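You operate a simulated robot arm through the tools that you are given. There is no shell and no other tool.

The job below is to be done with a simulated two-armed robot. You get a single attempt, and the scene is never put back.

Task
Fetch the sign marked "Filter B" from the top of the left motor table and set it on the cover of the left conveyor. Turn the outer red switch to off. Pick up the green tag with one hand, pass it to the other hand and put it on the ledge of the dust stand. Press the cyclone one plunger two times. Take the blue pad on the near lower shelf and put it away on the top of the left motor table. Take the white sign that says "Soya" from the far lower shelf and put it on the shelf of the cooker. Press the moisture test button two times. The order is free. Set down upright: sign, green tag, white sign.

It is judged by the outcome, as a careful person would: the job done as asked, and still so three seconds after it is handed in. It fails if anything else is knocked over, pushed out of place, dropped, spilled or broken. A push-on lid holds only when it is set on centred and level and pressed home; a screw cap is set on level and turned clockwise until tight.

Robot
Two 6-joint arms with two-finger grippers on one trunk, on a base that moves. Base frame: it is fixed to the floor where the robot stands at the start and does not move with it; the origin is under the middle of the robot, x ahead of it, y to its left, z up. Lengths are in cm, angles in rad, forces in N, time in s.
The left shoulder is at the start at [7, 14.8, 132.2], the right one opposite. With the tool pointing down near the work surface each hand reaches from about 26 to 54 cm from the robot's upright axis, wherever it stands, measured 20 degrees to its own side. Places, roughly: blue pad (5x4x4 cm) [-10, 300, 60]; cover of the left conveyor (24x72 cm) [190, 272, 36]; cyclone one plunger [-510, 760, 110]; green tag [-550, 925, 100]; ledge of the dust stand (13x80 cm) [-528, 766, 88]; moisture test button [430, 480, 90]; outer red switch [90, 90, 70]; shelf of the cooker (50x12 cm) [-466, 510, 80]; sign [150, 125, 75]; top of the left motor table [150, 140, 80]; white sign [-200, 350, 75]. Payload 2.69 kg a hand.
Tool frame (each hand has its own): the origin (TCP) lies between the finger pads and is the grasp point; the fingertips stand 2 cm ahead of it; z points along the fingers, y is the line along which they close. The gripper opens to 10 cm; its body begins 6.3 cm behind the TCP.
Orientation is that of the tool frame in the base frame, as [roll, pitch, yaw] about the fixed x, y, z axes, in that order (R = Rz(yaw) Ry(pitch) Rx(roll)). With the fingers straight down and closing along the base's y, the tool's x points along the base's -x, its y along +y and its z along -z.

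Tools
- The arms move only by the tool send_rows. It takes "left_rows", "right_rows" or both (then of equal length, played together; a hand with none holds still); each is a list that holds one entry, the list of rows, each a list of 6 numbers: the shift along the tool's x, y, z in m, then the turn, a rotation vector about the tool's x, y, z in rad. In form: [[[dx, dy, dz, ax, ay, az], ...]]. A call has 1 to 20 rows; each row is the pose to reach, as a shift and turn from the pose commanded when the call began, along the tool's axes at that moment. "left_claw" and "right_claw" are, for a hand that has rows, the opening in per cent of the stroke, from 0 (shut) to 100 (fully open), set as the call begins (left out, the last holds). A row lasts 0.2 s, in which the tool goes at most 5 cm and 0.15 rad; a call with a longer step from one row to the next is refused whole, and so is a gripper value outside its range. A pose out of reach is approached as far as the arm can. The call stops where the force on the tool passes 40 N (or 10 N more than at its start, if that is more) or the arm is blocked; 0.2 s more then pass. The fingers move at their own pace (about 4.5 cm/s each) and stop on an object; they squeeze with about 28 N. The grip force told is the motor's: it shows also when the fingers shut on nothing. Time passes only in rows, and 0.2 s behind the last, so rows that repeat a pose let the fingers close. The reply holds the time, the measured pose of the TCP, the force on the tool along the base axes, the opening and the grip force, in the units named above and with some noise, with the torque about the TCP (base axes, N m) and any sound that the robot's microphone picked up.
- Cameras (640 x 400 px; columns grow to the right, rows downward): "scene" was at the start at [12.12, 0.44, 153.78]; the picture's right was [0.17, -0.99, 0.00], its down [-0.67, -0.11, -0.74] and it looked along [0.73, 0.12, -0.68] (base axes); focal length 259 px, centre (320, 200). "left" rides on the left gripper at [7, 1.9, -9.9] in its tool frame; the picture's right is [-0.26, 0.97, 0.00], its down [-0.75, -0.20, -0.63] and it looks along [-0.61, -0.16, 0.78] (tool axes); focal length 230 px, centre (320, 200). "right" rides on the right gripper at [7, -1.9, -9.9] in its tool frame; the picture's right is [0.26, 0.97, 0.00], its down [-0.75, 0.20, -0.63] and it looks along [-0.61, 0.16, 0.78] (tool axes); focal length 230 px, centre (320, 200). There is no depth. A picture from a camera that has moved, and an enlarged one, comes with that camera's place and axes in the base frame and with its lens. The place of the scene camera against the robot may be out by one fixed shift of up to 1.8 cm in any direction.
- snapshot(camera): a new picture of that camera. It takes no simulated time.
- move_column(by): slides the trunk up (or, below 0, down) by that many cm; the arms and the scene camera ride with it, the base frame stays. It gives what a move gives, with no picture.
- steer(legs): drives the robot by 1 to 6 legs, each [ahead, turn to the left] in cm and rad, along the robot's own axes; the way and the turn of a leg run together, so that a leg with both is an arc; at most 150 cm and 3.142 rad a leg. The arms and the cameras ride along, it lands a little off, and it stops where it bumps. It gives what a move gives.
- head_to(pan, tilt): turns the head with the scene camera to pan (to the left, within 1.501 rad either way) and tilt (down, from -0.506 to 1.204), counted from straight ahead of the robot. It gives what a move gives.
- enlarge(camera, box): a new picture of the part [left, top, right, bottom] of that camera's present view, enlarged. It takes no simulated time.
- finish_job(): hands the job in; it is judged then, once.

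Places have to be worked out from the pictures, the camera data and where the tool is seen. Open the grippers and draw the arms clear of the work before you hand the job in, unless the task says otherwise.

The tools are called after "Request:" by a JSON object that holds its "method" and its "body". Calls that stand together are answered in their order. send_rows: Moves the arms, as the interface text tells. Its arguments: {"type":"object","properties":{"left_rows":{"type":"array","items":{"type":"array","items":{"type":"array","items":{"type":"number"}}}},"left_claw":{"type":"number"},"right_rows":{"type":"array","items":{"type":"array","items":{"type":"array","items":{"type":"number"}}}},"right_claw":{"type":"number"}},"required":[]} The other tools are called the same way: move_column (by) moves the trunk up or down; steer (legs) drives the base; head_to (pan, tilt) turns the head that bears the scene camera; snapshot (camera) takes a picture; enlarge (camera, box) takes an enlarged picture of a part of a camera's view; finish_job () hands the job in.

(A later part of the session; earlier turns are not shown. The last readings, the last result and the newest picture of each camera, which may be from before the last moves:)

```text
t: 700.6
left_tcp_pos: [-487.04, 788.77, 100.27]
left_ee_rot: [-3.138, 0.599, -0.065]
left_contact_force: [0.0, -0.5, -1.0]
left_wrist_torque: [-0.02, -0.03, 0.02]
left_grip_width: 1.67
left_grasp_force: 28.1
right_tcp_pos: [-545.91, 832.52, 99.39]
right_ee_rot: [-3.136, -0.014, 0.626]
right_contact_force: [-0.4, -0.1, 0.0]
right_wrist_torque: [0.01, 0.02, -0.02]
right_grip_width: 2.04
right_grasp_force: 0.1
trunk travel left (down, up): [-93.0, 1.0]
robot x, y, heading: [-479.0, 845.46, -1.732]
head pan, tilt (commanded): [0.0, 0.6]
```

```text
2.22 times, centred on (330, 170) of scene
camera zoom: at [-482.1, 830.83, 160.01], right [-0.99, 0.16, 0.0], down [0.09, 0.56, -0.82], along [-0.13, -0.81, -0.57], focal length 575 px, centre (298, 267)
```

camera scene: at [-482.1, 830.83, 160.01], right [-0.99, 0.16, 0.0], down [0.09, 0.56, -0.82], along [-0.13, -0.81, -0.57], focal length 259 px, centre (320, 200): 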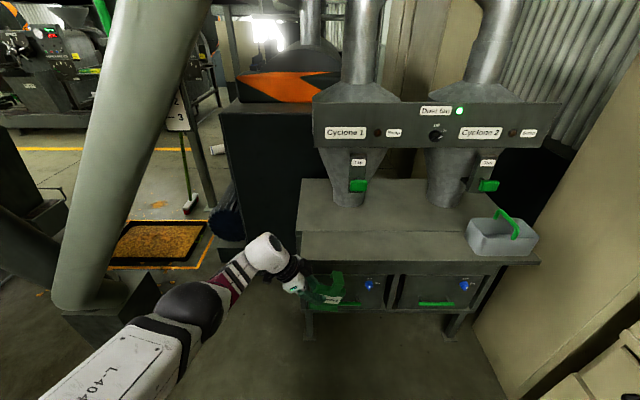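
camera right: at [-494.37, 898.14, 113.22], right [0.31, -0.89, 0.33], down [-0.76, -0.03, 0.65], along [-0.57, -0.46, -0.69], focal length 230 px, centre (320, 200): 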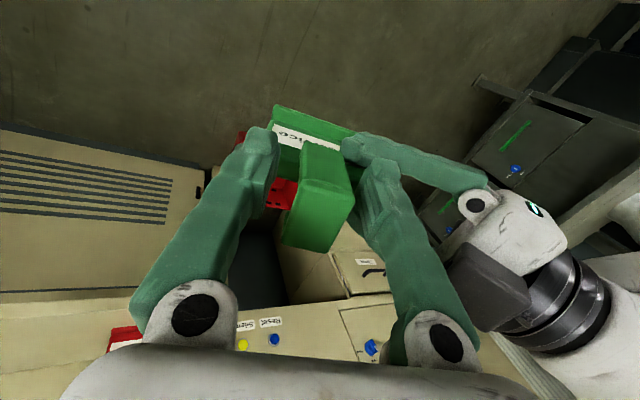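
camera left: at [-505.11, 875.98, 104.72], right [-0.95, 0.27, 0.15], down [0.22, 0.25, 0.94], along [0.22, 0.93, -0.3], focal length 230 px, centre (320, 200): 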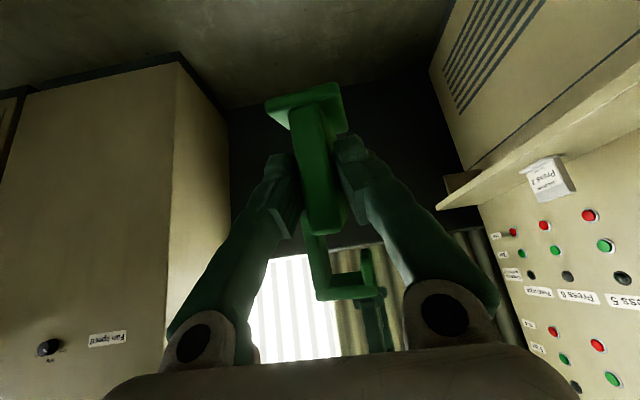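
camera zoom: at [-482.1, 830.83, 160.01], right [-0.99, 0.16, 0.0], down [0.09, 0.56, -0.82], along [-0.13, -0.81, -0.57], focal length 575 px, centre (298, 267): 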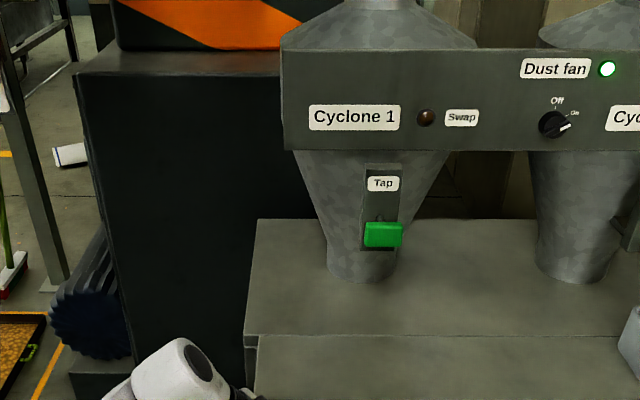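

The ledge is the strip in front of the table top, about y 752–767 at z≈88. I lower the trunk, then tilt the left hand so the tag hangs upright, a few cm above ledge height.

Request:
{"method": "move_column", "body": {"by": -12}}

Request:
{"method": "send_rows", "body": {"left_rows": [[[-0.0084, -0.006, -0.0079, 0, -0.043, 0], [-0.0168, -0.0125, -0.0158, 0, -0.085, 0], [-0.0252, -0.0188, -0.0236, 0, -0.128, 0], [-0.0337, -0.025, -0.0315, 0, -0.17, 0], [-0.042, -0.031, -0.0394, 0, -0.213, 0], [-0.0505, -0.0375, -0.0473, 0, -0.255, 0], [-0.0589, -0.0438, -0.055, 0, -0.298, 0], [-0.0673, -0.05, -0.063, 0, -0.34, 0], [-0.0673, -0.05, -0.063, 0, -0.34, 0]]], "left_claw": 0}}

Request:
{"method": "snapshot", "body": {"camera": "scene"}}

Request:
{"method": "enlarge", "body": {"camera": "scene", "box": [240, 180, 440, 330]}}

```text
t: 702.1
left_tcp_pos: [-487.06, 788.88, 88.29]
left_ee_rot: [-3.14, 0.6, -0.066]
left_contact_force: [0.1, -1.0, -1.2]
left_wrist_torque: [0.02, -0.01, 0.02]
left_grip_width: 1.67
left_grasp_force: 28.7
right_tcp_pos: [-545.99, 832.58, 87.44]
right_ee_rot: [-3.136, -0.014, 0.628]
right_contact_force: [-0.4, -0.2, -1.0]
right_wrist_torque: [-0.01, 0.0, 0.05]
right_grip_width: 2.0
right_grasp_force: 0.1
trunk travel left (down, up): [-81.0, 13.0]
robot x, y, heading: [-478.95, 845.85, -1.73]
head pan, tilt (commanded): [0.0, 0.6]
```

```text
t: 704.1
left_tcp_pos: [-488.72, 793.98, 97.37]
left_ee_rot: [-3.139, 0.939, -0.062]
left_contact_force: [-0.1, -0.6, -0.9]
left_wrist_torque: [0.01, 0.0, 0.02]
left_grip_width: 1.71
left_grasp_force: 27.7
right_tcp_pos: [-545.89, 832.56, 87.37]
right_ee_rot: [-3.137, -0.014, 0.628]
right_contact_force: [0.0, 0.7, 0.7]
right_wrist_torque: [-0.04, 0.01, -0.01]
right_grip_width: 2.01
right_grasp_force: 0.0
trunk travel left (down, up): [-81.0, 13.0]
robot x, y, heading: [-478.77, 845.34, -1.73]
head pan, tilt (commanded): [0.0, 0.6]
```

```text
taken
camera scene: at [-482.13, 830.83, 148.01], right [-0.99, 0.16, 0.0], down [0.09, 0.56, -0.82], along [-0.13, -0.81, -0.57], focal length 259 px, centre (320, 200)
```

scene: 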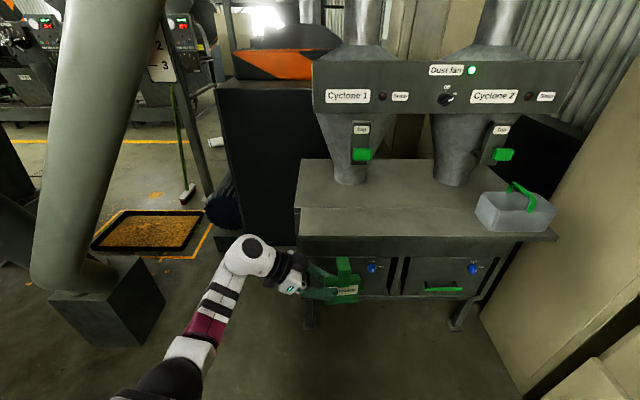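

```text
2.67 times, centred on (340, 255) of scene
camera zoom: at [-482.13, 830.83, 148.01], right [-0.99, 0.16, 0.0], down [0.09, 0.56, -0.82], along [-0.13, -0.81, -0.57], focal length 690 px, centre (267, 53)
```

zoom: 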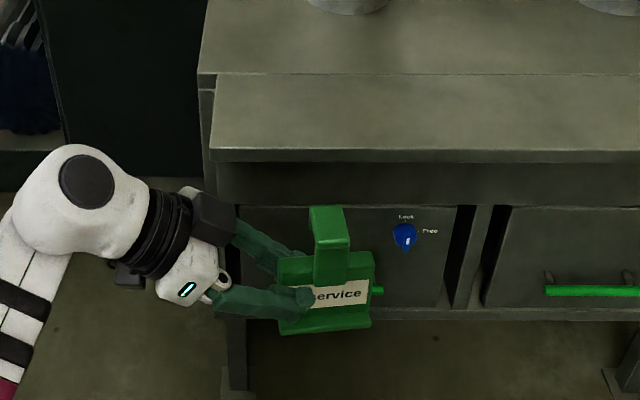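

The tag hangs upright now. I drive forward 20 cm, check, then the rest.

Request:
{"method": "steer", "body": {"legs": [[20, 0]]}}

Request:
{"method": "snapshot", "body": {"camera": "scene"}}

Request:
{"method": "snapshot", "body": {"camera": "left"}}

```text
t: 705.7
left_tcp_pos: [-491.96, 774.72, 97.44]
left_ee_rot: [3.139, 0.939, -0.068]
left_contact_force: [0.3, 0.9, -0.6]
left_wrist_torque: [-0.01, -0.02, 0.05]
left_grip_width: 1.67
left_grasp_force: 28.0
right_tcp_pos: [-549.06, 813.23, 87.51]
right_ee_rot: [-3.137, -0.014, 0.625]
right_contact_force: [0.2, 0.3, -0.3]
right_wrist_torque: [-0.06, -0.01, -0.02]
right_grip_width: 2.0
right_grasp_force: 0.1
trunk travel left (down, up): [-81.0, 13.0]
robot x, y, heading: [-481.54, 825.73, -1.731]
head pan, tilt (commanded): [0.0, 0.6]
```

```text
taken
camera scene: at [-485.26, 811.6, 148.04], right [-0.99, 0.16, 0.0], down [0.09, 0.56, -0.83], along [-0.13, -0.82, -0.56], focal length 259 px, centre (320, 200)
```

scene: 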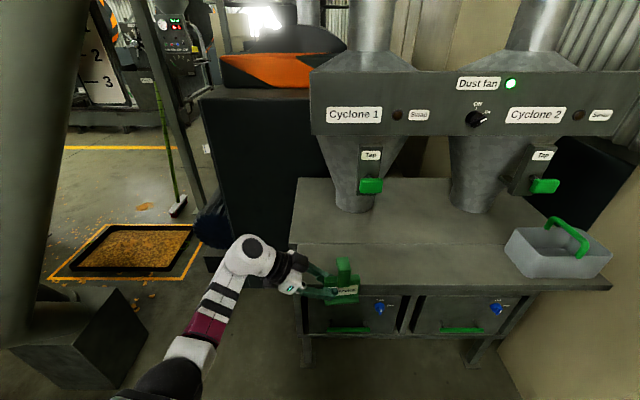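

```text
taken
camera left: at [-480.14, 771.97, 97.81], right [-0.22, -0.95, 0.21], down [0.08, 0.2, 0.98], along [-0.97, 0.23, 0.03], focal length 230 px, centre (320, 200)
```

left: 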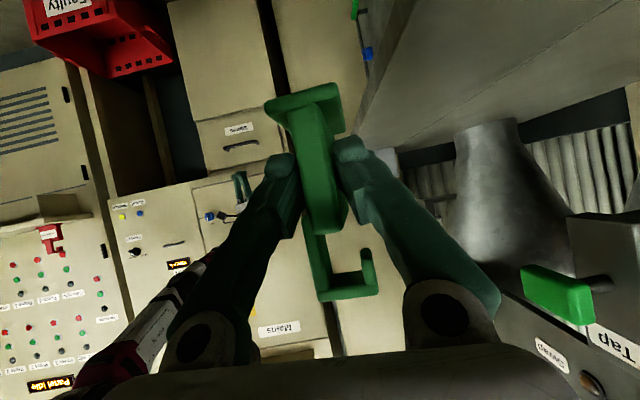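

Good clearance. I drive the last 14 cm.

Request:
{"method": "steer", "body": {"legs": [[14, 0]]}}

Request:
{"method": "snapshot", "body": {"camera": "left"}}

Request:
{"method": "enlarge", "body": {"camera": "scene", "box": [220, 120, 460, 300]}}

```text
t: 707.0
left_tcp_pos: [-494.34, 760.71, 97.47]
left_ee_rot: [3.138, 0.937, -0.067]
left_contact_force: [-0.1, 0.5, -0.7]
left_wrist_torque: [0.03, -0.01, -0.02]
left_grip_width: 1.68
left_grasp_force: 28.0
right_tcp_pos: [-551.35, 799.56, 87.43]
right_ee_rot: [-3.137, -0.014, 0.624]
right_contact_force: [0.8, -0.1, -0.2]
right_wrist_torque: [0.01, -0.01, -0.04]
right_grip_width: 2.01
right_grasp_force: 0.0
trunk travel left (down, up): [-81.0, 13.0]
robot x, y, heading: [-484.2, 811.73, -1.738]
head pan, tilt (commanded): [0.0, 0.6]
```

```text
taken
camera left: at [-482.44, 758.17, 97.8], right [-0.22, -0.95, 0.21], down [0.08, 0.2, 0.98], along [-0.97, 0.23, 0.03], focal length 230 px, centre (320, 200)
```

left: 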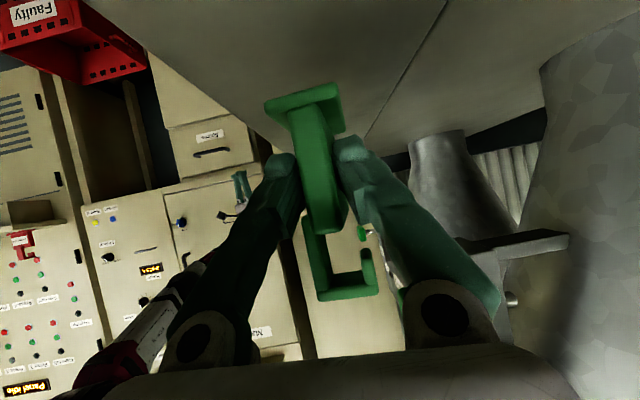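

```text
2.22 times, centred on (340, 210) of scene
camera zoom: at [-487.54, 797.79, 148.04], right [-0.99, 0.16, 0.0], down [0.09, 0.56, -0.83], along [-0.13, -0.82, -0.56], focal length 575 px, centre (276, 178)
```

zoom: 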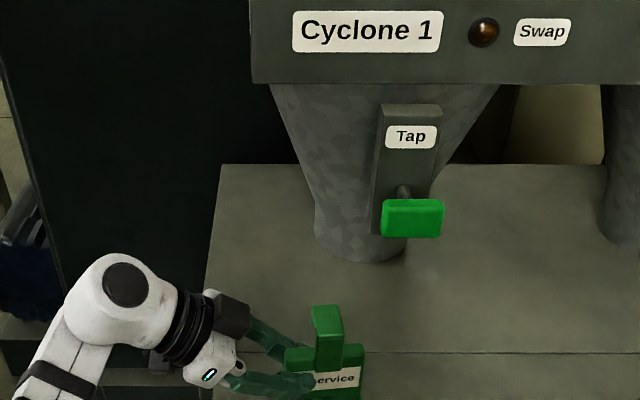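

The tag is over the middle of the ledge. I lower 3 cm by trunk, then descend with small arm steps.

Request:
{"method": "move_column", "body": {"by": -3}}

Request:
{"method": "send_rows", "body": {"left_rows": [[[0.0024, 0, 0.0018, 0, 0, 0], [0.0048, 0, 0.0035, 0, 0, 0], [0.0072, 0, 0.0053, 0, 0, 0], [0.0097, 0, 0.0071, 0, 0, 0]]], "left_claw": 0}}

Request:
{"method": "snapshot", "body": {"camera": "left"}}

```text
t: 707.8
left_tcp_pos: [-494.23, 760.64, 94.28]
left_ee_rot: [-3.138, 0.941, -0.063]
left_contact_force: [0.6, 0.6, -1.1]
left_wrist_torque: [0.01, -0.03, 0.0]
left_grip_width: 1.66
left_grasp_force: 27.5
right_tcp_pos: [-551.4, 799.39, 84.29]
right_ee_rot: [-3.135, -0.016, 0.625]
right_contact_force: [-0.6, -0.1, 0.1]
right_wrist_torque: [0.03, -0.02, 0.01]
right_grip_width: 1.99
right_grasp_force: 0.1
trunk travel left (down, up): [-78.0, 16.0]
robot x, y, heading: [-484.16, 812.01, -1.729]
head pan, tilt (commanded): [0.0, 0.6]
```

```text
t: 708.8
left_tcp_pos: [-494.31, 760.66, 93.68]
left_ee_rot: [3.133, 0.946, -0.074]
left_contact_force: [0.6, -8.0, 28.3]
left_wrist_torque: [-0.08, 0.29, 0.1]
left_grip_width: 1.73
left_grasp_force: 28.1
right_tcp_pos: [-551.3, 799.49, 84.53]
right_ee_rot: [-3.137, -0.013, 0.624]
right_contact_force: [0.3, 0.1, -0.1]
right_wrist_torque: [0.0, 0.03, -0.03]
right_grip_width: 1.99
right_grasp_force: 0.0
trunk travel left (down, up): [-78.0, 16.0]
robot x, y, heading: [-484.05, 812.16, -1.732]
head pan, tilt (commanded): [0.0, 0.6]
```

```text
taken
camera left: at [-482.51, 758.1, 93.85], right [-0.21, -0.95, 0.21], down [0.09, 0.2, 0.98], along [-0.97, 0.23, 0.04], focal length 230 px, centre (320, 200)
```

left: 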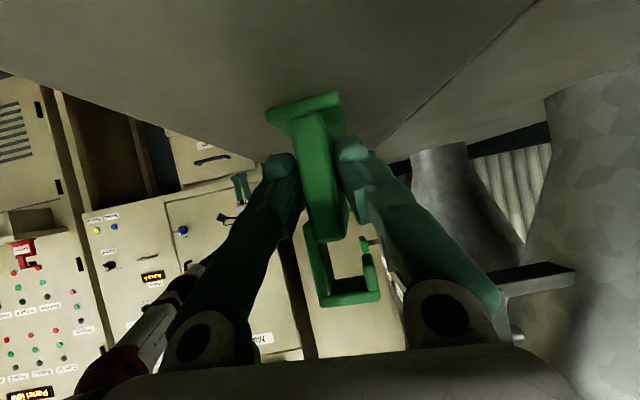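

Contact with 28 N: the tag's base is on the ledge. I ease off slightly and open the fingers.

Request:
{"method": "send_rows", "body": {"left_rows": [[[-0.0024, 0, -0.0018, 0, 0, 0], [-0.004, 0, -0.003, 0, 0, 0], [-0.004, 0, -0.003, 0, 0, 0]]], "left_claw": 0}}

Request:
{"method": "send_rows", "body": {"left_rows": [[[0, 0, 0, 0, 0, 0], [0, 0, 0, 0, 0, 0], [0, 0, 0, 0, 0, 0]]], "left_claw": 45}}

Request:
{"method": "snapshot", "body": {"camera": "left"}}

Request:
{"method": "snapshot", "body": {"camera": "scene"}}

```text
t: 709.6
left_tcp_pos: [-494.4, 760.84, 93.52]
left_ee_rot: [-3.135, 0.938, -0.062]
left_contact_force: [-2.7, 0.4, 6.5]
left_wrist_torque: [0.13, 0.65, -0.03]
left_grip_width: 1.67
left_grasp_force: 27.7
right_tcp_pos: [-551.46, 799.5, 84.33]
right_ee_rot: [-3.137, -0.014, 0.622]
right_contact_force: [-0.4, 0.2, -0.3]
right_wrist_torque: [-0.02, 0.04, -0.03]
right_grip_width: 1.98
right_grasp_force: 0.0
trunk travel left (down, up): [-78.0, 16.0]
robot x, y, heading: [-484.07, 812.11, -1.736]
head pan, tilt (commanded): [0.0, 0.6]
```

```text
t: 710.4
left_tcp_pos: [-494.14, 760.64, 93.58]
left_ee_rot: [-3.137, 0.94, -0.063]
left_contact_force: [-0.5, 1.0, 0.2]
left_wrist_torque: [-0.02, -0.01, 0.01]
left_grip_width: 4.47
left_grasp_force: 0.0
right_tcp_pos: [-551.38, 799.29, 84.35]
right_ee_rot: [-3.134, -0.015, 0.622]
right_contact_force: [0.5, 0.2, -0.9]
right_wrist_torque: [-0.02, 0.01, 0.0]
right_grip_width: 2.01
right_grasp_force: 0.1
trunk travel left (down, up): [-78.0, 16.0]
robot x, y, heading: [-483.93, 812.28, -1.729]
head pan, tilt (commanded): [0.0, 0.6]
```

```text
taken
camera left: at [-482.43, 757.99, 93.98], right [-0.22, -0.95, 0.21], down [0.08, 0.19, 0.98], along [-0.97, 0.23, 0.03], focal length 230 px, centre (320, 200)
```

left: 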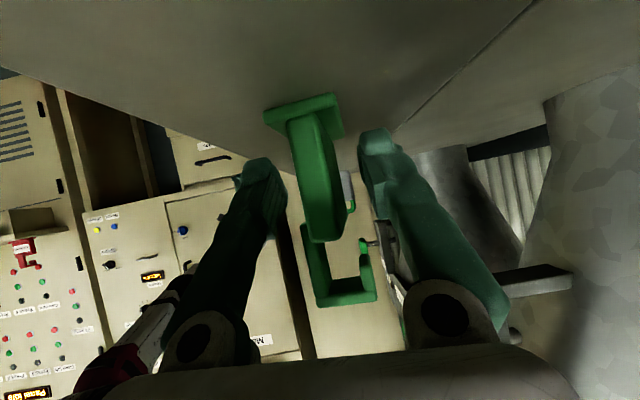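

```text
taken
camera scene: at [-487.58, 797.51, 145.01], right [-0.99, 0.16, 0.0], down [0.09, 0.56, -0.82], along [-0.13, -0.81, -0.57], focal length 259 px, centre (320, 200)
```

scene: 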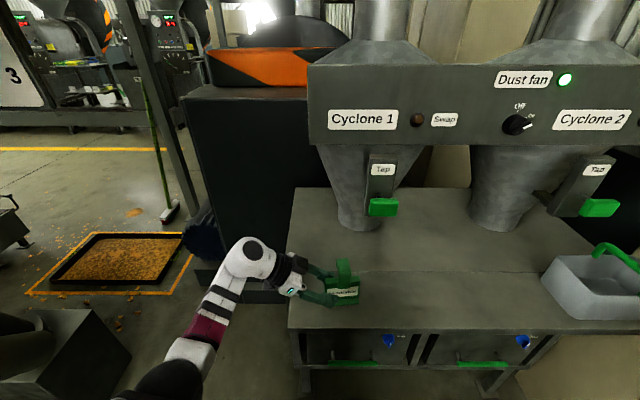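

The tag stands upright on the ledge. I withdraw the left hand along its axis, up and to the left.

Request:
{"method": "send_rows", "body": {"left_rows": [[[0, 0, -0.02, 0, 0, 0], [0, 0, -0.05, 0, 0, 0], [0, 0, -0.09, 0, 0, 0], [0, 0, -0.13, 0, 0, 0], [0, 0, -0.13, 0, 0, 0]]], "left_claw": 45}}

Request:
{"method": "enlarge", "body": {"camera": "scene", "box": [220, 140, 460, 320]}}

```text
t: 711.6
left_tcp_pos: [-483.77, 759.79, 101.34]
left_ee_rot: [-3.139, 0.939, -0.067]
left_contact_force: [-0.5, -0.2, 0.3]
left_wrist_torque: [0.0, 0.01, -0.02]
left_grip_width: 4.5
left_grasp_force: 0.0
right_tcp_pos: [-551.4, 799.44, 84.32]
right_ee_rot: [-3.134, -0.014, 0.622]
right_contact_force: [-0.3, -0.1, 0.0]
right_wrist_torque: [-0.04, -0.01, -0.05]
right_grip_width: 2.01
right_grasp_force: 0.1
trunk travel left (down, up): [-78.0, 16.0]
robot x, y, heading: [-484.2, 811.52, -1.728]
head pan, tilt (commanded): [0.0, 0.6]
```

```text
2.22 times, centred on (340, 230) of scene
camera zoom: at [-487.64, 797.52, 145.01], right [-0.99, 0.16, 0.0], down [0.09, 0.56, -0.82], along [-0.13, -0.81, -0.57], focal length 575 px, centre (276, 133)
```

zoom: 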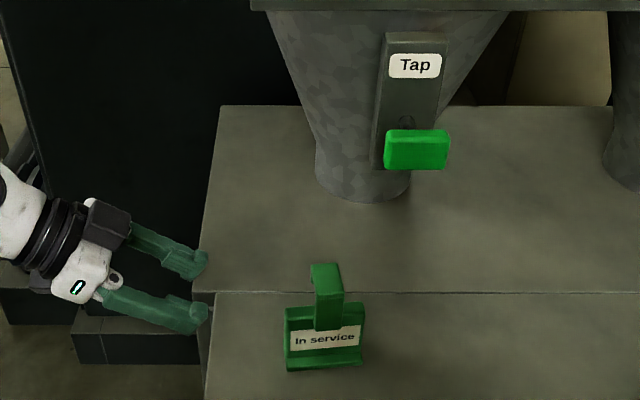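

The tag stands well on the ledge. Next is the Cyclone 1 plunger; it lies straight ahead of my right shoulder. I back up 45 cm first.

Request:
{"method": "steer", "body": {"legs": [[-45, 0]]}}

Request:
{"method": "send_rows", "body": {"right_rows": [[[-0.03, 0.012, 0, 0, 0, -0.07], [-0.06, 0.024, 0, 0, 0, -0.14], [-0.09, 0.036, 0, 0, 0, -0.21], [-0.12, 0.048, 0, 0, 0, -0.28], [-0.15, 0.06, 0, 0, 0, -0.35], [-0.18, 0.072, 0, 0, 0, -0.42], [-0.21, 0.084, 0, 0, 0, -0.49], [-0.24, 0.096, 0, 0, 0, -0.56], [-0.27, 0.108, 0, 0, 0, -0.63], [-0.3, 0.12, 0, 0, 0, -0.7], [-0.33, 0.132, 0, 0, 0, -0.77], [-0.36, 0.144, 0, 0, 0, -0.84]]], "right_claw": 0}}

Request:
{"method": "snapshot", "body": {"camera": "scene"}}

```text
t: 714.3
left_tcp_pos: [-476.57, 804.23, 101.38]
left_ee_rot: [-3.138, 0.939, -0.067]
left_contact_force: [1.1, 0.0, 0.2]
left_wrist_torque: [0.01, -0.01, -0.01]
left_grip_width: 4.51
left_grasp_force: 0.0
right_tcp_pos: [-544.0, 843.94, 84.44]
right_ee_rot: [-3.136, -0.016, 0.622]
right_contact_force: [0.3, -0.2, 0.4]
right_wrist_torque: [0.01, 0.0, -0.05]
right_grip_width: 2.01
right_grasp_force: 0.0
trunk travel left (down, up): [-78.0, 16.0]
robot x, y, heading: [-476.56, 856.34, -1.738]
head pan, tilt (commanded): [0.0, 0.6]
```

```text
t: 716.9
left_tcp_pos: [-476.41, 804.15, 101.25]
left_ee_rot: [-3.137, 0.939, -0.067]
left_contact_force: [-0.5, 0.6, 0.1]
left_wrist_torque: [0.03, 0.02, 0.03]
left_grip_width: 4.49
left_grasp_force: 0.0
right_tcp_pos: [-542.06, 824.66, 90.12]
right_ee_rot: [3.135, -0.017, 1.443]
right_contact_force: [0.1, -0.4, 0.1]
right_wrist_torque: [0.0, 0.0, 0.0]
right_grip_width: 0.0
right_grasp_force: 28.1
right hand out of reach, approached as far as the arm can: row 2, 3, 4, 5, 6, 7, 8, 9, 10, 11, 12
trunk travel left (down, up): [-78.0, 16.0]
robot x, y, heading: [-477.0, 856.08, -1.735]
head pan, tilt (commanded): [0.0, 0.6]
```

```text
taken
camera scene: at [-480.19, 841.87, 145.01], right [-0.99, 0.16, 0.0], down [0.09, 0.56, -0.82], along [-0.14, -0.81, -0.57], focal length 259 px, centre (320, 200)
```

scene: 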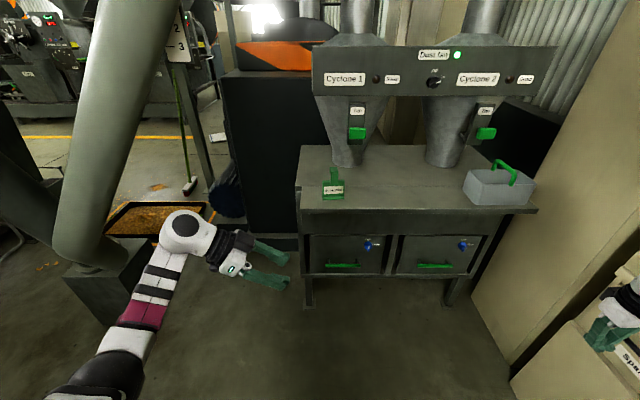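

I keep bringing the right hand inward to the front.

Request:
{"method": "send_rows", "body": {"right_rows": [[[-0.01, 0.035, 0, 0, 0, 0], [-0.02, 0.07, 0, 0, 0, 0], [-0.03, 0.105, 0, 0, 0, 0], [-0.04, 0.14, 0, 0, 0, 0], [-0.05, 0.175, 0, 0, 0, 0], [-0.06, 0.21, 0, 0, 0, 0], [-0.07, 0.245, 0, 0, 0, 0], [-0.08, 0.28, 0, 0, 0, 0], [-0.09, 0.315, 0, 0, 0, 0], [-0.1, 0.34, 0, 0, 0, 0], [-0.1, 0.34, 0, 0, 0, 0]]], "right_claw": 0}}

```text
t: 719.3
left_tcp_pos: [-476.57, 804.32, 101.31]
left_ee_rot: [-3.14, 0.94, -0.067]
left_contact_force: [0.6, 0.1, 0.2]
left_wrist_torque: [0.0, -0.01, 0.0]
left_grip_width: 4.51
left_grasp_force: 0.3
right_tcp_pos: [-513.71, 807.81, 88.43]
right_ee_rot: [3.133, -0.016, 1.466]
right_contact_force: [-0.2, 0.0, 0.6]
right_wrist_torque: [0.0, -0.02, -0.01]
right_grip_width: 0.0
right_grasp_force: 28.2
right hand out of reach, approached as far as the arm can: row 1, 2, 7, 8, 9, 10, 11
trunk travel left (down, up): [-78.0, 16.0]
robot x, y, heading: [-476.83, 856.21, -1.736]
head pan, tilt (commanded): [0.0, 0.6]
```

The right hand is in front again. I raise it and pitch it level, fingers closed, toward plunger height z≈112.

Request:
{"method": "send_rows", "body": {"right_rows": [[[-0.015, 0.01, -0.018, 0, -0.12, 0], [-0.03, 0.02, -0.036, 0, -0.24, 0], [-0.045, 0.03, -0.054, 0, -0.36, 0], [-0.06, 0.04, -0.072, 0, -0.48, 0], [-0.07, 0.05, -0.09, 0, -0.6, 0], [-0.08, 0.06, -0.108, 0, -0.72, 0], [-0.08, 0.07, -0.126, 0, -0.84, 0], [-0.08, 0.08, -0.144, 0, -0.96, 0], [-0.08, 0.09, -0.162, 0, -1.08, 0], [-0.08, 0.1, -0.18, 0, -1.2, 0], [-0.08, 0.11, -0.198, 0, -1.32, 0], [-0.08, 0.12, -0.216, 0, -1.44, 0], [-0.08, 0.135, -0.236, 0, -1.571, 0], [-0.08, 0.135, -0.236, 0, -1.571, 0]]], "right_claw": 0}}

Request:
{"method": "snapshot", "body": {"camera": "scene"}}

Request:
{"method": "snapshot", "body": {"camera": "right"}}

```text
t: 722.3
left_tcp_pos: [-476.67, 804.1, 101.28]
left_ee_rot: [-3.134, 0.937, -0.065]
left_contact_force: [-1.0, -0.2, 0.4]
left_wrist_torque: [-0.01, -0.04, -0.02]
left_grip_width: 4.51
left_grasp_force: 0.1
right_tcp_pos: [-500.39, 797.7, 103.5]
right_ee_rot: [-0.455, 1.545, -2.034]
right_contact_force: [0.1, 0.0, -1.0]
right_wrist_torque: [-0.01, -0.01, 0.06]
right_grip_width: 0.0
right_grasp_force: 27.9
right hand out of reach, approached as far as the arm can: row 1, 2, 3, 4, 5, 6, 7, 8, 9, 10, 11, 12, 13, 14
trunk travel left (down, up): [-78.0, 16.0]
robot x, y, heading: [-476.7, 856.55, -1.733]
head pan, tilt (commanded): [0.0, 0.6]
```

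```text
taken
camera scene: at [-480.58, 841.73, 144.99], right [-0.99, 0.17, 0.0], down [0.1, 0.56, -0.82], along [-0.14, -0.81, -0.57], focal length 259 px, centre (320, 200)
```

scene: 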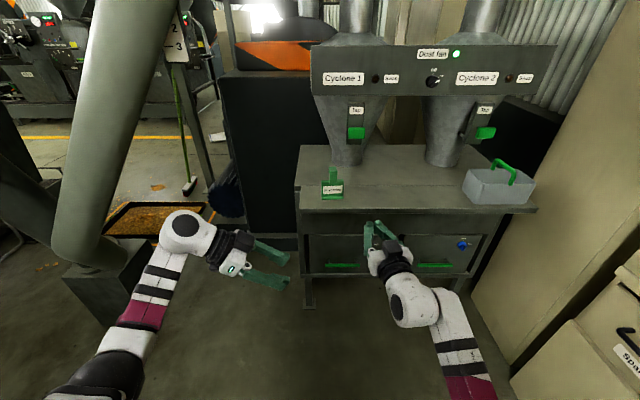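

```text
taken
camera right: at [-502.29, 807.48, 96.16], right [0.96, -0.01, -0.27], down [0.21, 0.64, 0.73], along [0.16, -0.76, 0.62], focal length 230 px, centre (320, 200)
```

right: 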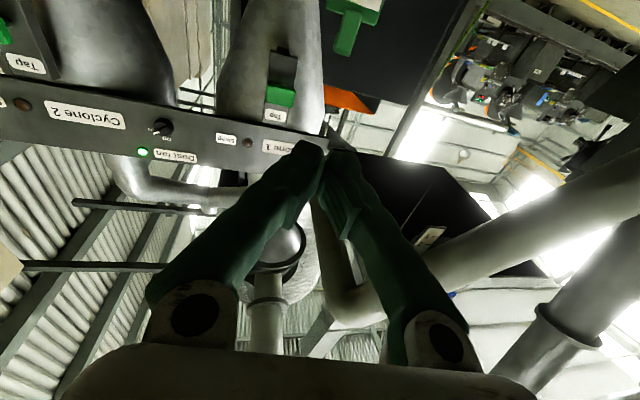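

The right hand is level, nearly in line with the plunger. I raise it to z≈112 and align its direction.

Request:
{"method": "send_rows", "body": {"right_rows": [[[-0.02, 0, 0, 0.04, 0, 0], [-0.04, 0, 0, 0.08, 0, 0], [-0.06, -0.003, 0, 0.12, 0, 0], [-0.083, -0.007, 0, 0.155, 0.02, 0], [-0.083, -0.007, 0, 0.155, 0.02, 0]]], "right_claw": 0}}

Request:
{"method": "snapshot", "body": {"camera": "right"}}

Request:
{"method": "enlarge", "body": {"camera": "scene", "box": [280, 80, 460, 260]}}

```text
t: 723.5
left_tcp_pos: [-476.52, 804.27, 101.24]
left_ee_rot: [-3.137, 0.941, -0.068]
left_contact_force: [0.2, 0.5, 0.8]
left_wrist_torque: [0.03, -0.02, 0.0]
left_grip_width: 4.5
left_grasp_force: 0.1
right_tcp_pos: [-501.59, 797.07, 103.17]
right_ee_rot: [-0.552, 1.509, -2.155]
right_contact_force: [0.4, -0.1, 0.2]
right_wrist_torque: [-0.02, 0.04, -0.01]
right_grip_width: 0.0
right_grasp_force: 27.4
right hand out of reach, approached as far as the arm can: row 1, 2, 3, 4, 5
trunk travel left (down, up): [-78.0, 16.0]
robot x, y, heading: [-476.57, 856.48, -1.735]
head pan, tilt (commanded): [0.0, 0.6]
```

```text
taken
camera right: at [-503.32, 806.73, 95.65], right [0.96, -0.04, -0.29], down [0.24, 0.66, 0.71], along [0.16, -0.75, 0.64], focal length 230 px, centre (320, 200)
```

right: 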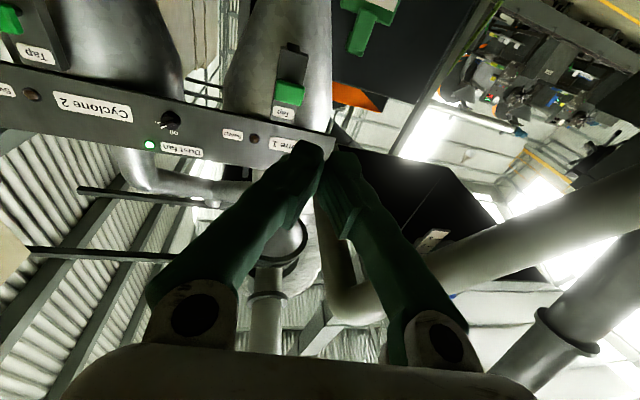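

```text
2.22 times, centred on (370, 170) of scene
camera zoom: at [-480.21, 841.93, 145.01], right [-0.99, 0.16, 0.0], down [0.09, 0.56, -0.83], along [-0.14, -0.81, -0.56], focal length 575 px, centre (209, 267)
```

zoom: 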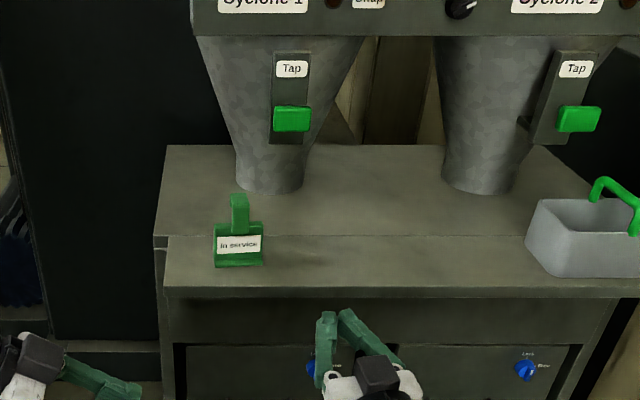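

The arm is folded there, so I raise by the trunk instead (+8.6 cm), then drive 33 cm toward the plunger.

Request:
{"method": "move_column", "body": {"by": 8.6}}

Request:
{"method": "steer", "body": {"legs": [[28, 0]]}}

Request:
{"method": "snapshot", "body": {"camera": "right"}}

Request:
{"method": "enlarge", "body": {"camera": "scene", "box": [250, 80, 490, 280]}}

```text
t: 724.7
left_tcp_pos: [-476.42, 804.27, 109.95]
left_ee_rot: [-3.139, 0.941, -0.069]
left_contact_force: [-0.1, -0.7, -0.2]
left_wrist_torque: [0.03, -0.02, 0.0]
left_grip_width: 4.48
left_grasp_force: 0.1
right_tcp_pos: [-501.38, 797.03, 111.64]
right_ee_rot: [-0.551, 1.512, -2.15]
right_contact_force: [0.2, -0.1, -0.1]
right_wrist_torque: [-0.01, 0.01, -0.01]
right_grip_width: 0.02
right_grasp_force: 28.5
trunk travel left (down, up): [-86.6, 7.4]
robot x, y, heading: [-477.23, 856.51, -1.739]
head pan, tilt (commanded): [0.0, 0.6]
```

```text
t: 726.7
left_tcp_pos: [-480.96, 776.96, 110.0]
left_ee_rot: [3.139, 0.938, -0.068]
left_contact_force: [0.5, 0.2, -0.4]
left_wrist_torque: [-0.01, 0.0, 0.02]
left_grip_width: 4.5
left_grasp_force: 0.1
right_tcp_pos: [-505.79, 769.74, 111.9]
right_ee_rot: [-0.535, 1.509, -2.135]
right_contact_force: [-1.0, 1.0, 0.8]
right_wrist_torque: [0.0, -0.01, -0.05]
right_grip_width: 0.0
right_grasp_force: 27.9
trunk travel left (down, up): [-86.6, 7.4]
robot x, y, heading: [-481.33, 829.01, -1.738]
head pan, tilt (commanded): [0.0, 0.6]
```

```text
taken
camera right: at [-507.7, 779.35, 104.34], right [0.96, -0.04, -0.29], down [0.24, 0.66, 0.71], along [0.16, -0.75, 0.64], focal length 230 px, centre (320, 200)
```

right: 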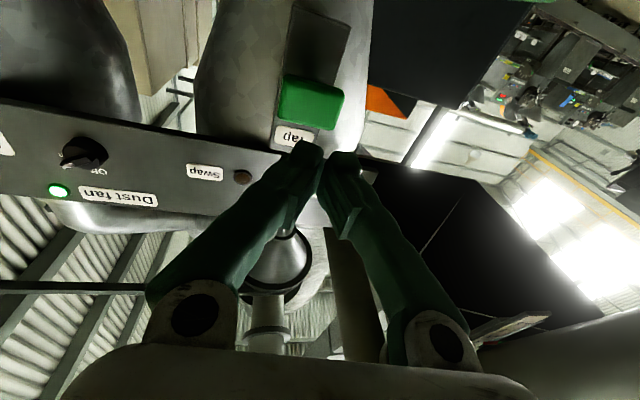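

```text
2.00 times, centred on (370, 180) of scene
camera zoom: at [-484.69, 814.68, 153.64], right [-0.99, 0.16, 0.0], down [0.09, 0.56, -0.83], along [-0.13, -0.82, -0.56], focal length 517 px, centre (220, 240)
```

zoom: 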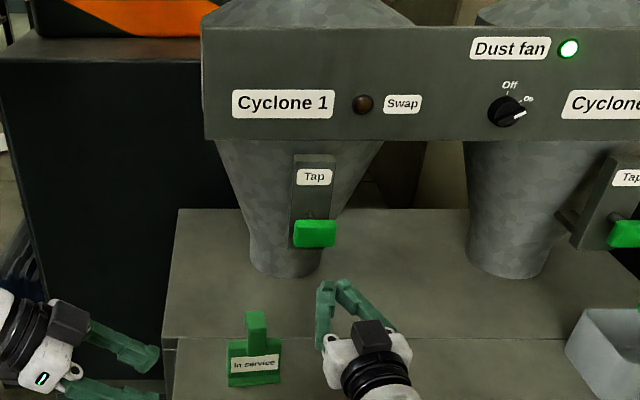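

The plunger is dead ahead at about [-507, 756.5, 112]. I shift 8 mm to centre and advance to just short of it.

Request:
{"method": "send_rows", "body": {"right_rows": [[[0, -0.004, 0.02, 0, 0, 0], [0, -0.008, 0.04, 0, 0, 0], [0, -0.008, 0.06, 0, 0, 0], [0, -0.008, 0.08, 0, 0, 0], [0, -0.008, 0.08, 0, 0, 0]]], "right_claw": 0}}

Request:
{"method": "snapshot", "body": {"camera": "right"}}

Request:
{"method": "enlarge", "body": {"camera": "scene", "box": [310, 140, 470, 260]}}

```text
t: 727.9
left_tcp_pos: [-480.98, 776.8, 109.97]
left_ee_rot: [-3.14, 0.939, -0.066]
left_contact_force: [-0.3, 0.0, -0.4]
left_wrist_torque: [0.01, 0.01, 0.0]
left_grip_width: 4.48
left_grasp_force: 0.1
right_tcp_pos: [-506.9, 763.66, 112.19]
right_ee_rot: [-0.549, 1.512, -2.149]
right_contact_force: [-1.0, 1.2, 0.2]
right_wrist_torque: [0.03, 0.02, 0.04]
right_grip_width: 0.0
right_grasp_force: 28.0
right hand out of reach, approached as far as the arm can: row 4, 5
trunk travel left (down, up): [-86.6, 7.4]
robot x, y, heading: [-481.41, 829.17, -1.732]
head pan, tilt (commanded): [0.0, 0.6]
```

```text
taken
camera right: at [-508.72, 773.28, 104.7], right [0.96, -0.04, -0.29], down [0.24, 0.66, 0.71], along [0.16, -0.75, 0.64], focal length 230 px, centre (320, 200)
```

right: 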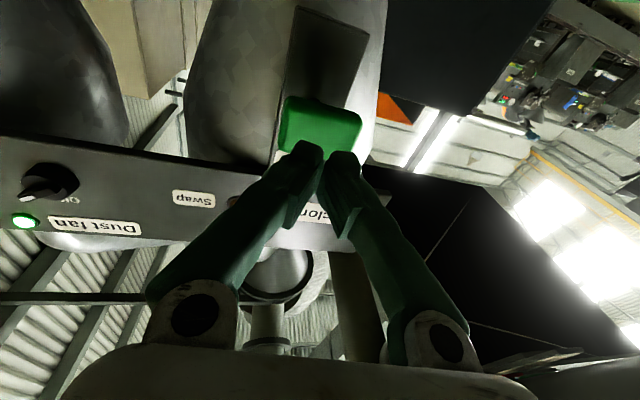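

```text
3.33 times, centred on (390, 200) of scene
camera zoom: at [-484.76, 814.49, 153.62], right [-0.99, 0.16, 0.0], down [0.09, 0.56, -0.83], along [-0.13, -0.81, -0.56], focal length 862 px, centre (87, 200)
```

zoom: 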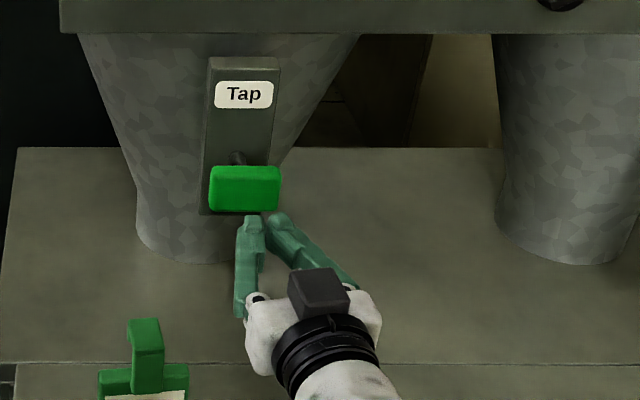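

The arm is at its reach limit about 4 cm short. I pull it back 5 cm, drive the base 8 cm closer, and then press with the arm.

Request:
{"method": "send_rows", "body": {"right_rows": [[[0, 0, -0.02, 0, 0, 0], [0, 0, -0.04, 0, 0, 0], [0, 0, -0.05, 0, 0, 0], [0, 0, -0.05, 0, 0, 0]]], "right_claw": 0}}

Request:
{"method": "steer", "body": {"legs": [[8, 0]]}}

Request:
{"method": "snapshot", "body": {"camera": "right"}}

Request:
{"method": "enlarge", "body": {"camera": "scene", "box": [310, 140, 470, 260]}}

```text
t: 728.9
left_tcp_pos: [-480.85, 776.78, 109.87]
left_ee_rot: [-3.137, 0.94, -0.064]
left_contact_force: [0.3, 0.0, -0.2]
left_wrist_torque: [0.01, -0.02, 0.04]
left_grip_width: 4.48
left_grasp_force: 0.0
right_tcp_pos: [-506.08, 768.05, 111.3]
right_ee_rot: [-0.523, 1.503, -2.095]
right_contact_force: [0.4, -0.2, -0.6]
right_wrist_torque: [0.01, 0.03, -0.03]
right_grip_width: 0.01
right_grasp_force: 28.4
right hand out of reach, approached as far as the arm can: row 1, 2, 3
trunk travel left (down, up): [-86.6, 7.4]
robot x, y, heading: [-481.25, 829.34, -1.731]
head pan, tilt (commanded): [0.0, 0.6]
```

```text
t: 729.9
left_tcp_pos: [-481.99, 769.83, 110.05]
left_ee_rot: [3.131, 0.939, -0.077]
left_contact_force: [-0.1, -0.9, -0.7]
left_wrist_torque: [0.07, 0.06, -0.12]
left_grip_width: 4.52
left_grasp_force: 0.1
right_tcp_pos: [-507.44, 760.98, 111.32]
right_ee_rot: [-0.458, 1.491, -2.03]
right_contact_force: [0.2, -1.6, -1.0]
right_wrist_torque: [-0.11, 0.0, 0.01]
right_grip_width: 0.0
right_grasp_force: 27.5
trunk travel left (down, up): [-86.6, 7.4]
robot x, y, heading: [-482.77, 821.56, -1.735]
head pan, tilt (commanded): [0.0, 0.6]
heard: click
```

```text
taken
camera right: at [-509.59, 770.33, 103.66], right [0.96, -0.02, -0.29], down [0.22, 0.68, 0.7], along [0.19, -0.73, 0.66], focal length 230 px, centre (320, 200)
```

right: 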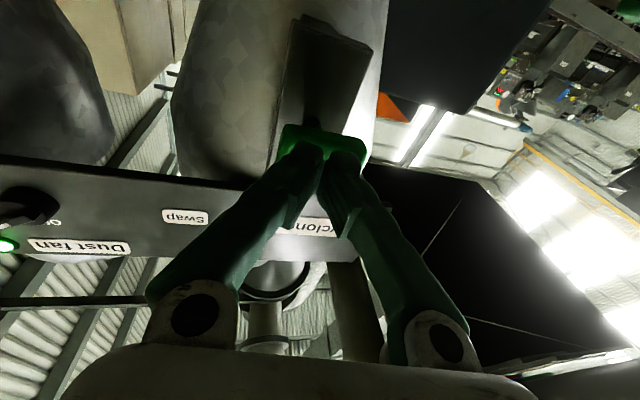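

```text
3.33 times, centred on (390, 200) of scene
camera zoom: at [-486.11, 805.98, 153.54], right [-0.99, 0.16, 0.0], down [0.09, 0.56, -0.82], along [-0.13, -0.81, -0.57], focal length 862 px, centre (87, 200)
```

zoom: 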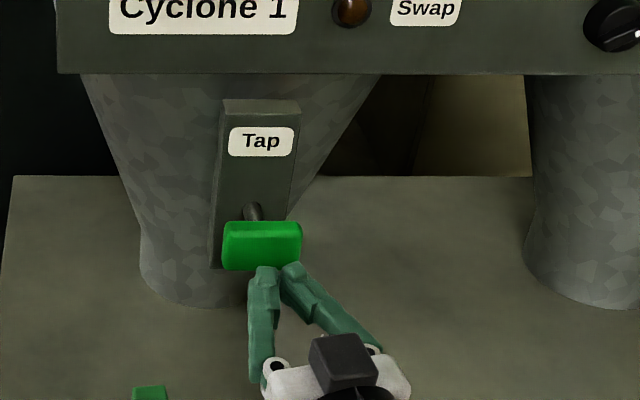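

A click was heard as the base came to rest, so the plunger got its first press. I pull the hand back 3 cm to release it fully.

Request:
{"method": "send_rows", "body": {"right_rows": [[[0, 0, -0.01, 0, 0, 0], [0, 0, -0.02, 0, 0, 0], [0, 0, -0.035, 0, 0, 0], [0, 0, -0.035, 0, 0, 0]]], "right_claw": 0}}

Request:
{"method": "enlarge", "body": {"camera": "scene", "box": [310, 140, 470, 260]}}

Request:
{"method": "snapshot", "body": {"camera": "right"}}

```text
t: 730.9
left_tcp_pos: [-482.03, 770.04, 110.18]
left_ee_rot: [3.129, 0.938, -0.078]
left_contact_force: [0.1, 0.2, 0.5]
left_wrist_torque: [0.06, 0.05, 0.0]
left_grip_width: 4.48
left_grasp_force: 0.1
right_tcp_pos: [-507.38, 764.6, 111.25]
right_ee_rot: [-0.453, 1.491, -2.02]
right_contact_force: [-0.2, -0.3, -0.3]
right_wrist_torque: [-0.02, 0.0, -0.01]
right_grip_width: 0.01
right_grasp_force: 28.3
trunk travel left (down, up): [-86.6, 7.4]
robot x, y, heading: [-482.74, 821.09, -1.735]
head pan, tilt (commanded): [0.0, 0.6]
```

```text
3.33 times, centred on (390, 200) of scene
camera zoom: at [-486.07, 806.25, 153.59], right [-0.99, 0.16, 0.0], down [0.09, 0.56, -0.82], along [-0.13, -0.81, -0.57], focal length 862 px, centre (87, 200)
```

zoom: 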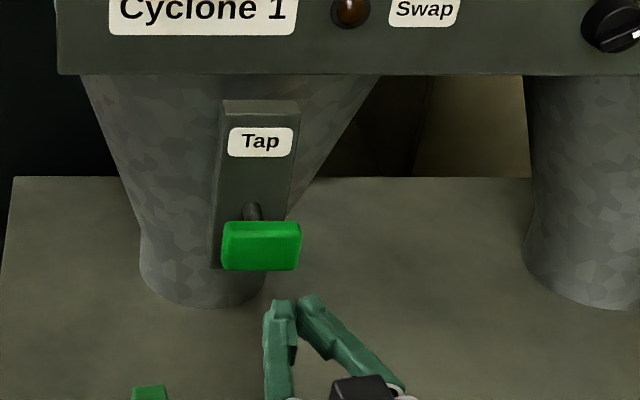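

```text
taken
camera right: at [-509.58, 773.99, 103.55], right [0.96, -0.02, -0.29], down [0.22, 0.68, 0.7], along [0.19, -0.73, 0.66], focal length 230 px, centre (320, 200)
```

right: 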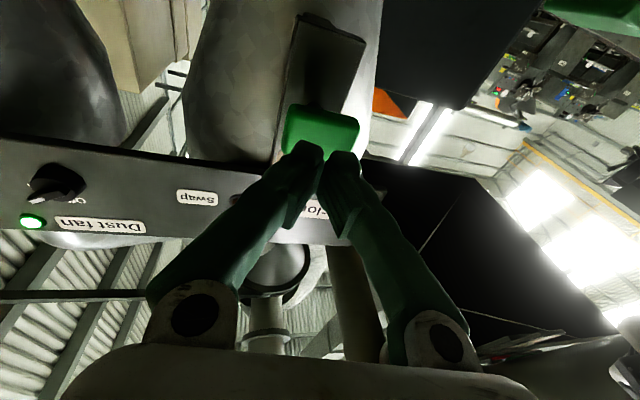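

The plunger is released. The left hand seems slightly deflected, so I check what is near it.

Request:
{"method": "snapshot", "body": {"camera": "left"}}

Request:
{"method": "head_to", "body": {"pan": 0.35, "tilt": 0.8}}

Request:
{"method": "snapshot", "body": {"camera": "scene"}}

```text
taken
camera left: at [-470.2, 767.41, 110.62], right [-0.22, -0.95, 0.22], down [0.08, 0.2, 0.98], along [-0.97, 0.23, 0.03], focal length 230 px, centre (320, 200)
```

left: 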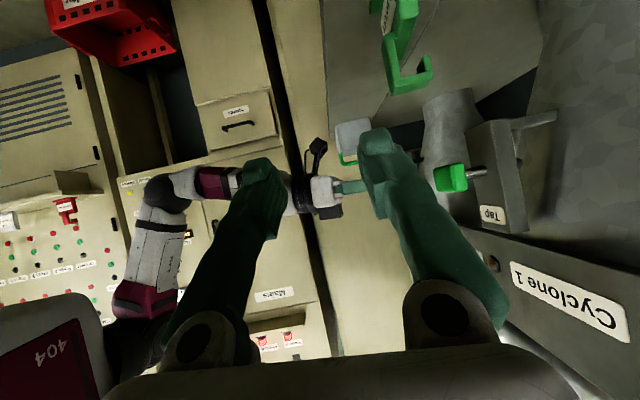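

```text
t: 731.8
left_tcp_pos: [-481.95, 770.17, 110.3]
left_ee_rot: [3.125, 0.939, -0.08]
left_contact_force: [-0.6, 0.2, -0.6]
left_wrist_torque: [-0.03, 0.03, -0.01]
left_grip_width: 4.5
left_grasp_force: 0.1
right_tcp_pos: [-507.41, 764.62, 111.25]
right_ee_rot: [-0.449, 1.488, -2.017]
right_contact_force: [0.0, 0.6, -0.7]
right_wrist_torque: [-0.01, 0.01, -0.01]
right_grip_width: 0.0
right_grasp_force: 28.0
trunk travel left (down, up): [-86.6, 7.4]
robot x, y, heading: [-483.16, 820.61, -1.731]
head pan, tilt (commanded): [0.351, 0.799]
```

```text
taken
camera scene: at [-483.12, 807.15, 151.92], right [-0.98, -0.19, 0.0], down [-0.13, 0.7, -0.7], along [0.13, -0.68, -0.72], focal length 259 px, centre (320, 200)
```

scene: 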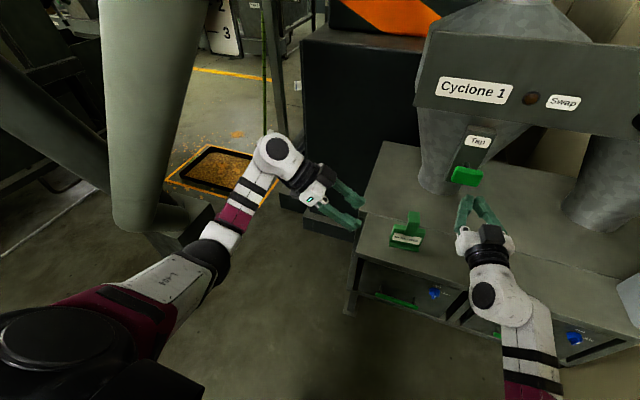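

The left elbow is just near the big duct pipe; the tag is untouched. I now press the plunger a second time with the right arm only, slowly.

Request:
{"method": "send_rows", "body": {"right_rows": [[[-0.003, 0, 0.01, 0, 0, 0], [-0.006, 0, 0.018, 0, 0, 0], [-0.006, 0, 0.023, 0, 0, 0], [-0.006, 0, 0.026, 0, 0, 0], [-0.006, 0, 0.029, 0, 0, 0], [-0.006, 0, 0.032, 0, 0, 0]]], "right_claw": 0}}

```text
t: 733.2
left_tcp_pos: [-482.0, 770.09, 110.29]
left_ee_rot: [3.126, 0.938, -0.081]
left_contact_force: [0.0, -0.3, 1.0]
left_wrist_torque: [-0.02, 0.01, -0.03]
left_grip_width: 4.5
left_grasp_force: 0.0
right_tcp_pos: [-507.34, 761.61, 112.32]
right_ee_rot: [-0.451, 1.489, -2.019]
right_contact_force: [1.1, 0.3, 0.1]
right_wrist_torque: [-0.02, -0.02, 0.03]
right_grip_width: 0.01
right_grasp_force: 28.2
trunk travel left (down, up): [-86.6, 7.4]
robot x, y, heading: [-482.69, 820.85, -1.731]
head pan, tilt (commanded): [0.351, 0.799]
```

No contact yet. I continue in 3 mm rows.

Request:
{"method": "send_rows", "body": {"right_rows": [[[0, 0, 0.003, 0, 0, 0], [0, 0, 0.006, 0, 0, 0], [0, 0, 0.009, 0, 0, 0]]], "right_claw": 0}}

Request:
{"method": "enlarge", "body": {"camera": "scene", "box": [400, 120, 540, 240]}}

```text
t: 734.0
left_tcp_pos: [-481.98, 770.22, 110.24]
left_ee_rot: [3.126, 0.938, -0.079]
left_contact_force: [1.1, 0.2, 0.0]
left_wrist_torque: [0.02, -0.04, 0.0]
left_grip_width: 4.51
left_grasp_force: 0.1
right_tcp_pos: [-507.34, 760.62, 112.29]
right_ee_rot: [-0.443, 1.491, -2.01]
right_contact_force: [-0.9, -0.3, 0.2]
right_wrist_torque: [0.01, 0.0, 0.0]
right_grip_width: 0.0
right_grasp_force: 28.0
trunk travel left (down, up): [-86.6, 7.4]
robot x, y, heading: [-482.59, 821.19, -1.738]
head pan, tilt (commanded): [0.351, 0.799]
```

```text
3.33 times, centred on (470, 180) of scene
camera zoom: at [-483.11, 807.2, 151.92], right [-0.98, -0.19, 0.0], down [-0.13, 0.7, -0.7], along [0.13, -0.68, -0.72], focal length 862 px, centre (-180, 267)
```

zoom: 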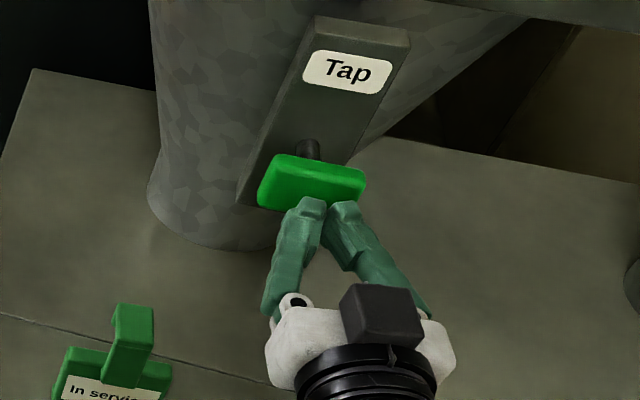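

The fingertips are right at the plunger face. I push on slowly until the click.

Request:
{"method": "send_rows", "body": {"right_rows": [[[0, 0, 0.003, 0, 0, 0], [0, 0, 0.006, 0, 0, 0], [0, 0, 0.009, 0, 0, 0]]], "right_claw": 0}}

```text
t: 734.8
left_tcp_pos: [-481.96, 770.15, 110.37]
left_ee_rot: [3.126, 0.937, -0.081]
left_contact_force: [0.3, 0.4, 0.4]
left_wrist_torque: [0.02, -0.01, -0.04]
left_grip_width: 4.5
left_grasp_force: 0.0
right_tcp_pos: [-507.34, 759.71, 112.18]
right_ee_rot: [-0.445, 1.488, -2.012]
right_contact_force: [0.2, -0.2, 0.5]
right_wrist_torque: [-0.02, -0.01, -0.03]
right_grip_width: 0.0
right_grasp_force: 28.2
trunk travel left (down, up): [-86.6, 7.4]
robot x, y, heading: [-482.94, 820.73, -1.731]
head pan, tilt (commanded): [0.351, 0.799]
```

Request:
{"method": "send_rows", "body": {"right_rows": [[[0, 0, 0.003, 0, 0, 0], [0, 0, 0.006, 0, 0, 0], [0, 0, 0.009, 0, 0, 0]]], "right_claw": 0}}

Request:
{"method": "snapshot", "body": {"camera": "right"}}

```text
t: 735.6
left_tcp_pos: [-481.95, 770.31, 110.36]
left_ee_rot: [3.123, 0.939, -0.081]
left_contact_force: [0.4, -0.3, 0.4]
left_wrist_torque: [0.01, -0.01, 0.04]
left_grip_width: 4.49
left_grasp_force: 0.1
right_tcp_pos: [-507.34, 758.92, 112.35]
right_ee_rot: [-0.458, 1.488, -2.031]
right_contact_force: [-0.7, 1.4, -0.2]
right_wrist_torque: [-0.01, -0.01, 0.05]
right_grip_width: 0.01
right_grasp_force: 28.3
trunk travel left (down, up): [-86.6, 7.4]
robot x, y, heading: [-482.54, 821.21, -1.732]
head pan, tilt (commanded): [0.351, 0.799]
```

```text
taken
camera right: at [-509.51, 768.32, 104.66], right [0.96, -0.02, -0.29], down [0.23, 0.68, 0.69], along [0.19, -0.73, 0.66], focal length 230 px, centre (320, 200)
```

right: 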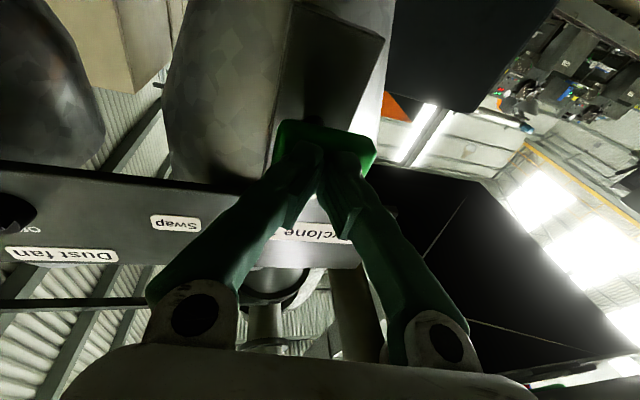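

Request:
{"method": "send_rows", "body": {"right_rows": [[[0, 0, 0.003, 0, 0, 0], [0, 0, 0.006, 0, 0, 0], [0, 0, 0.009, 0, 0, 0]]], "right_claw": 0}}

```text
t: 736.4
left_tcp_pos: [-482.03, 770.14, 110.29]
left_ee_rot: [3.126, 0.937, -0.082]
left_contact_force: [0.0, 0.2, -0.2]
left_wrist_torque: [-0.02, -0.01, 0.02]
left_grip_width: 4.48
left_grasp_force: 0.0
right_tcp_pos: [-507.27, 758.1, 112.59]
right_ee_rot: [-0.456, 1.492, -2.029]
right_contact_force: [-0.3, 2.9, -0.9]
right_wrist_torque: [0.02, -0.01, -0.07]
right_grip_width: 0.0
right_grasp_force: 28.2
trunk travel left (down, up): [-86.6, 7.4]
robot x, y, heading: [-482.96, 821.41, -1.731]
head pan, tilt (commanded): [0.351, 0.799]
```

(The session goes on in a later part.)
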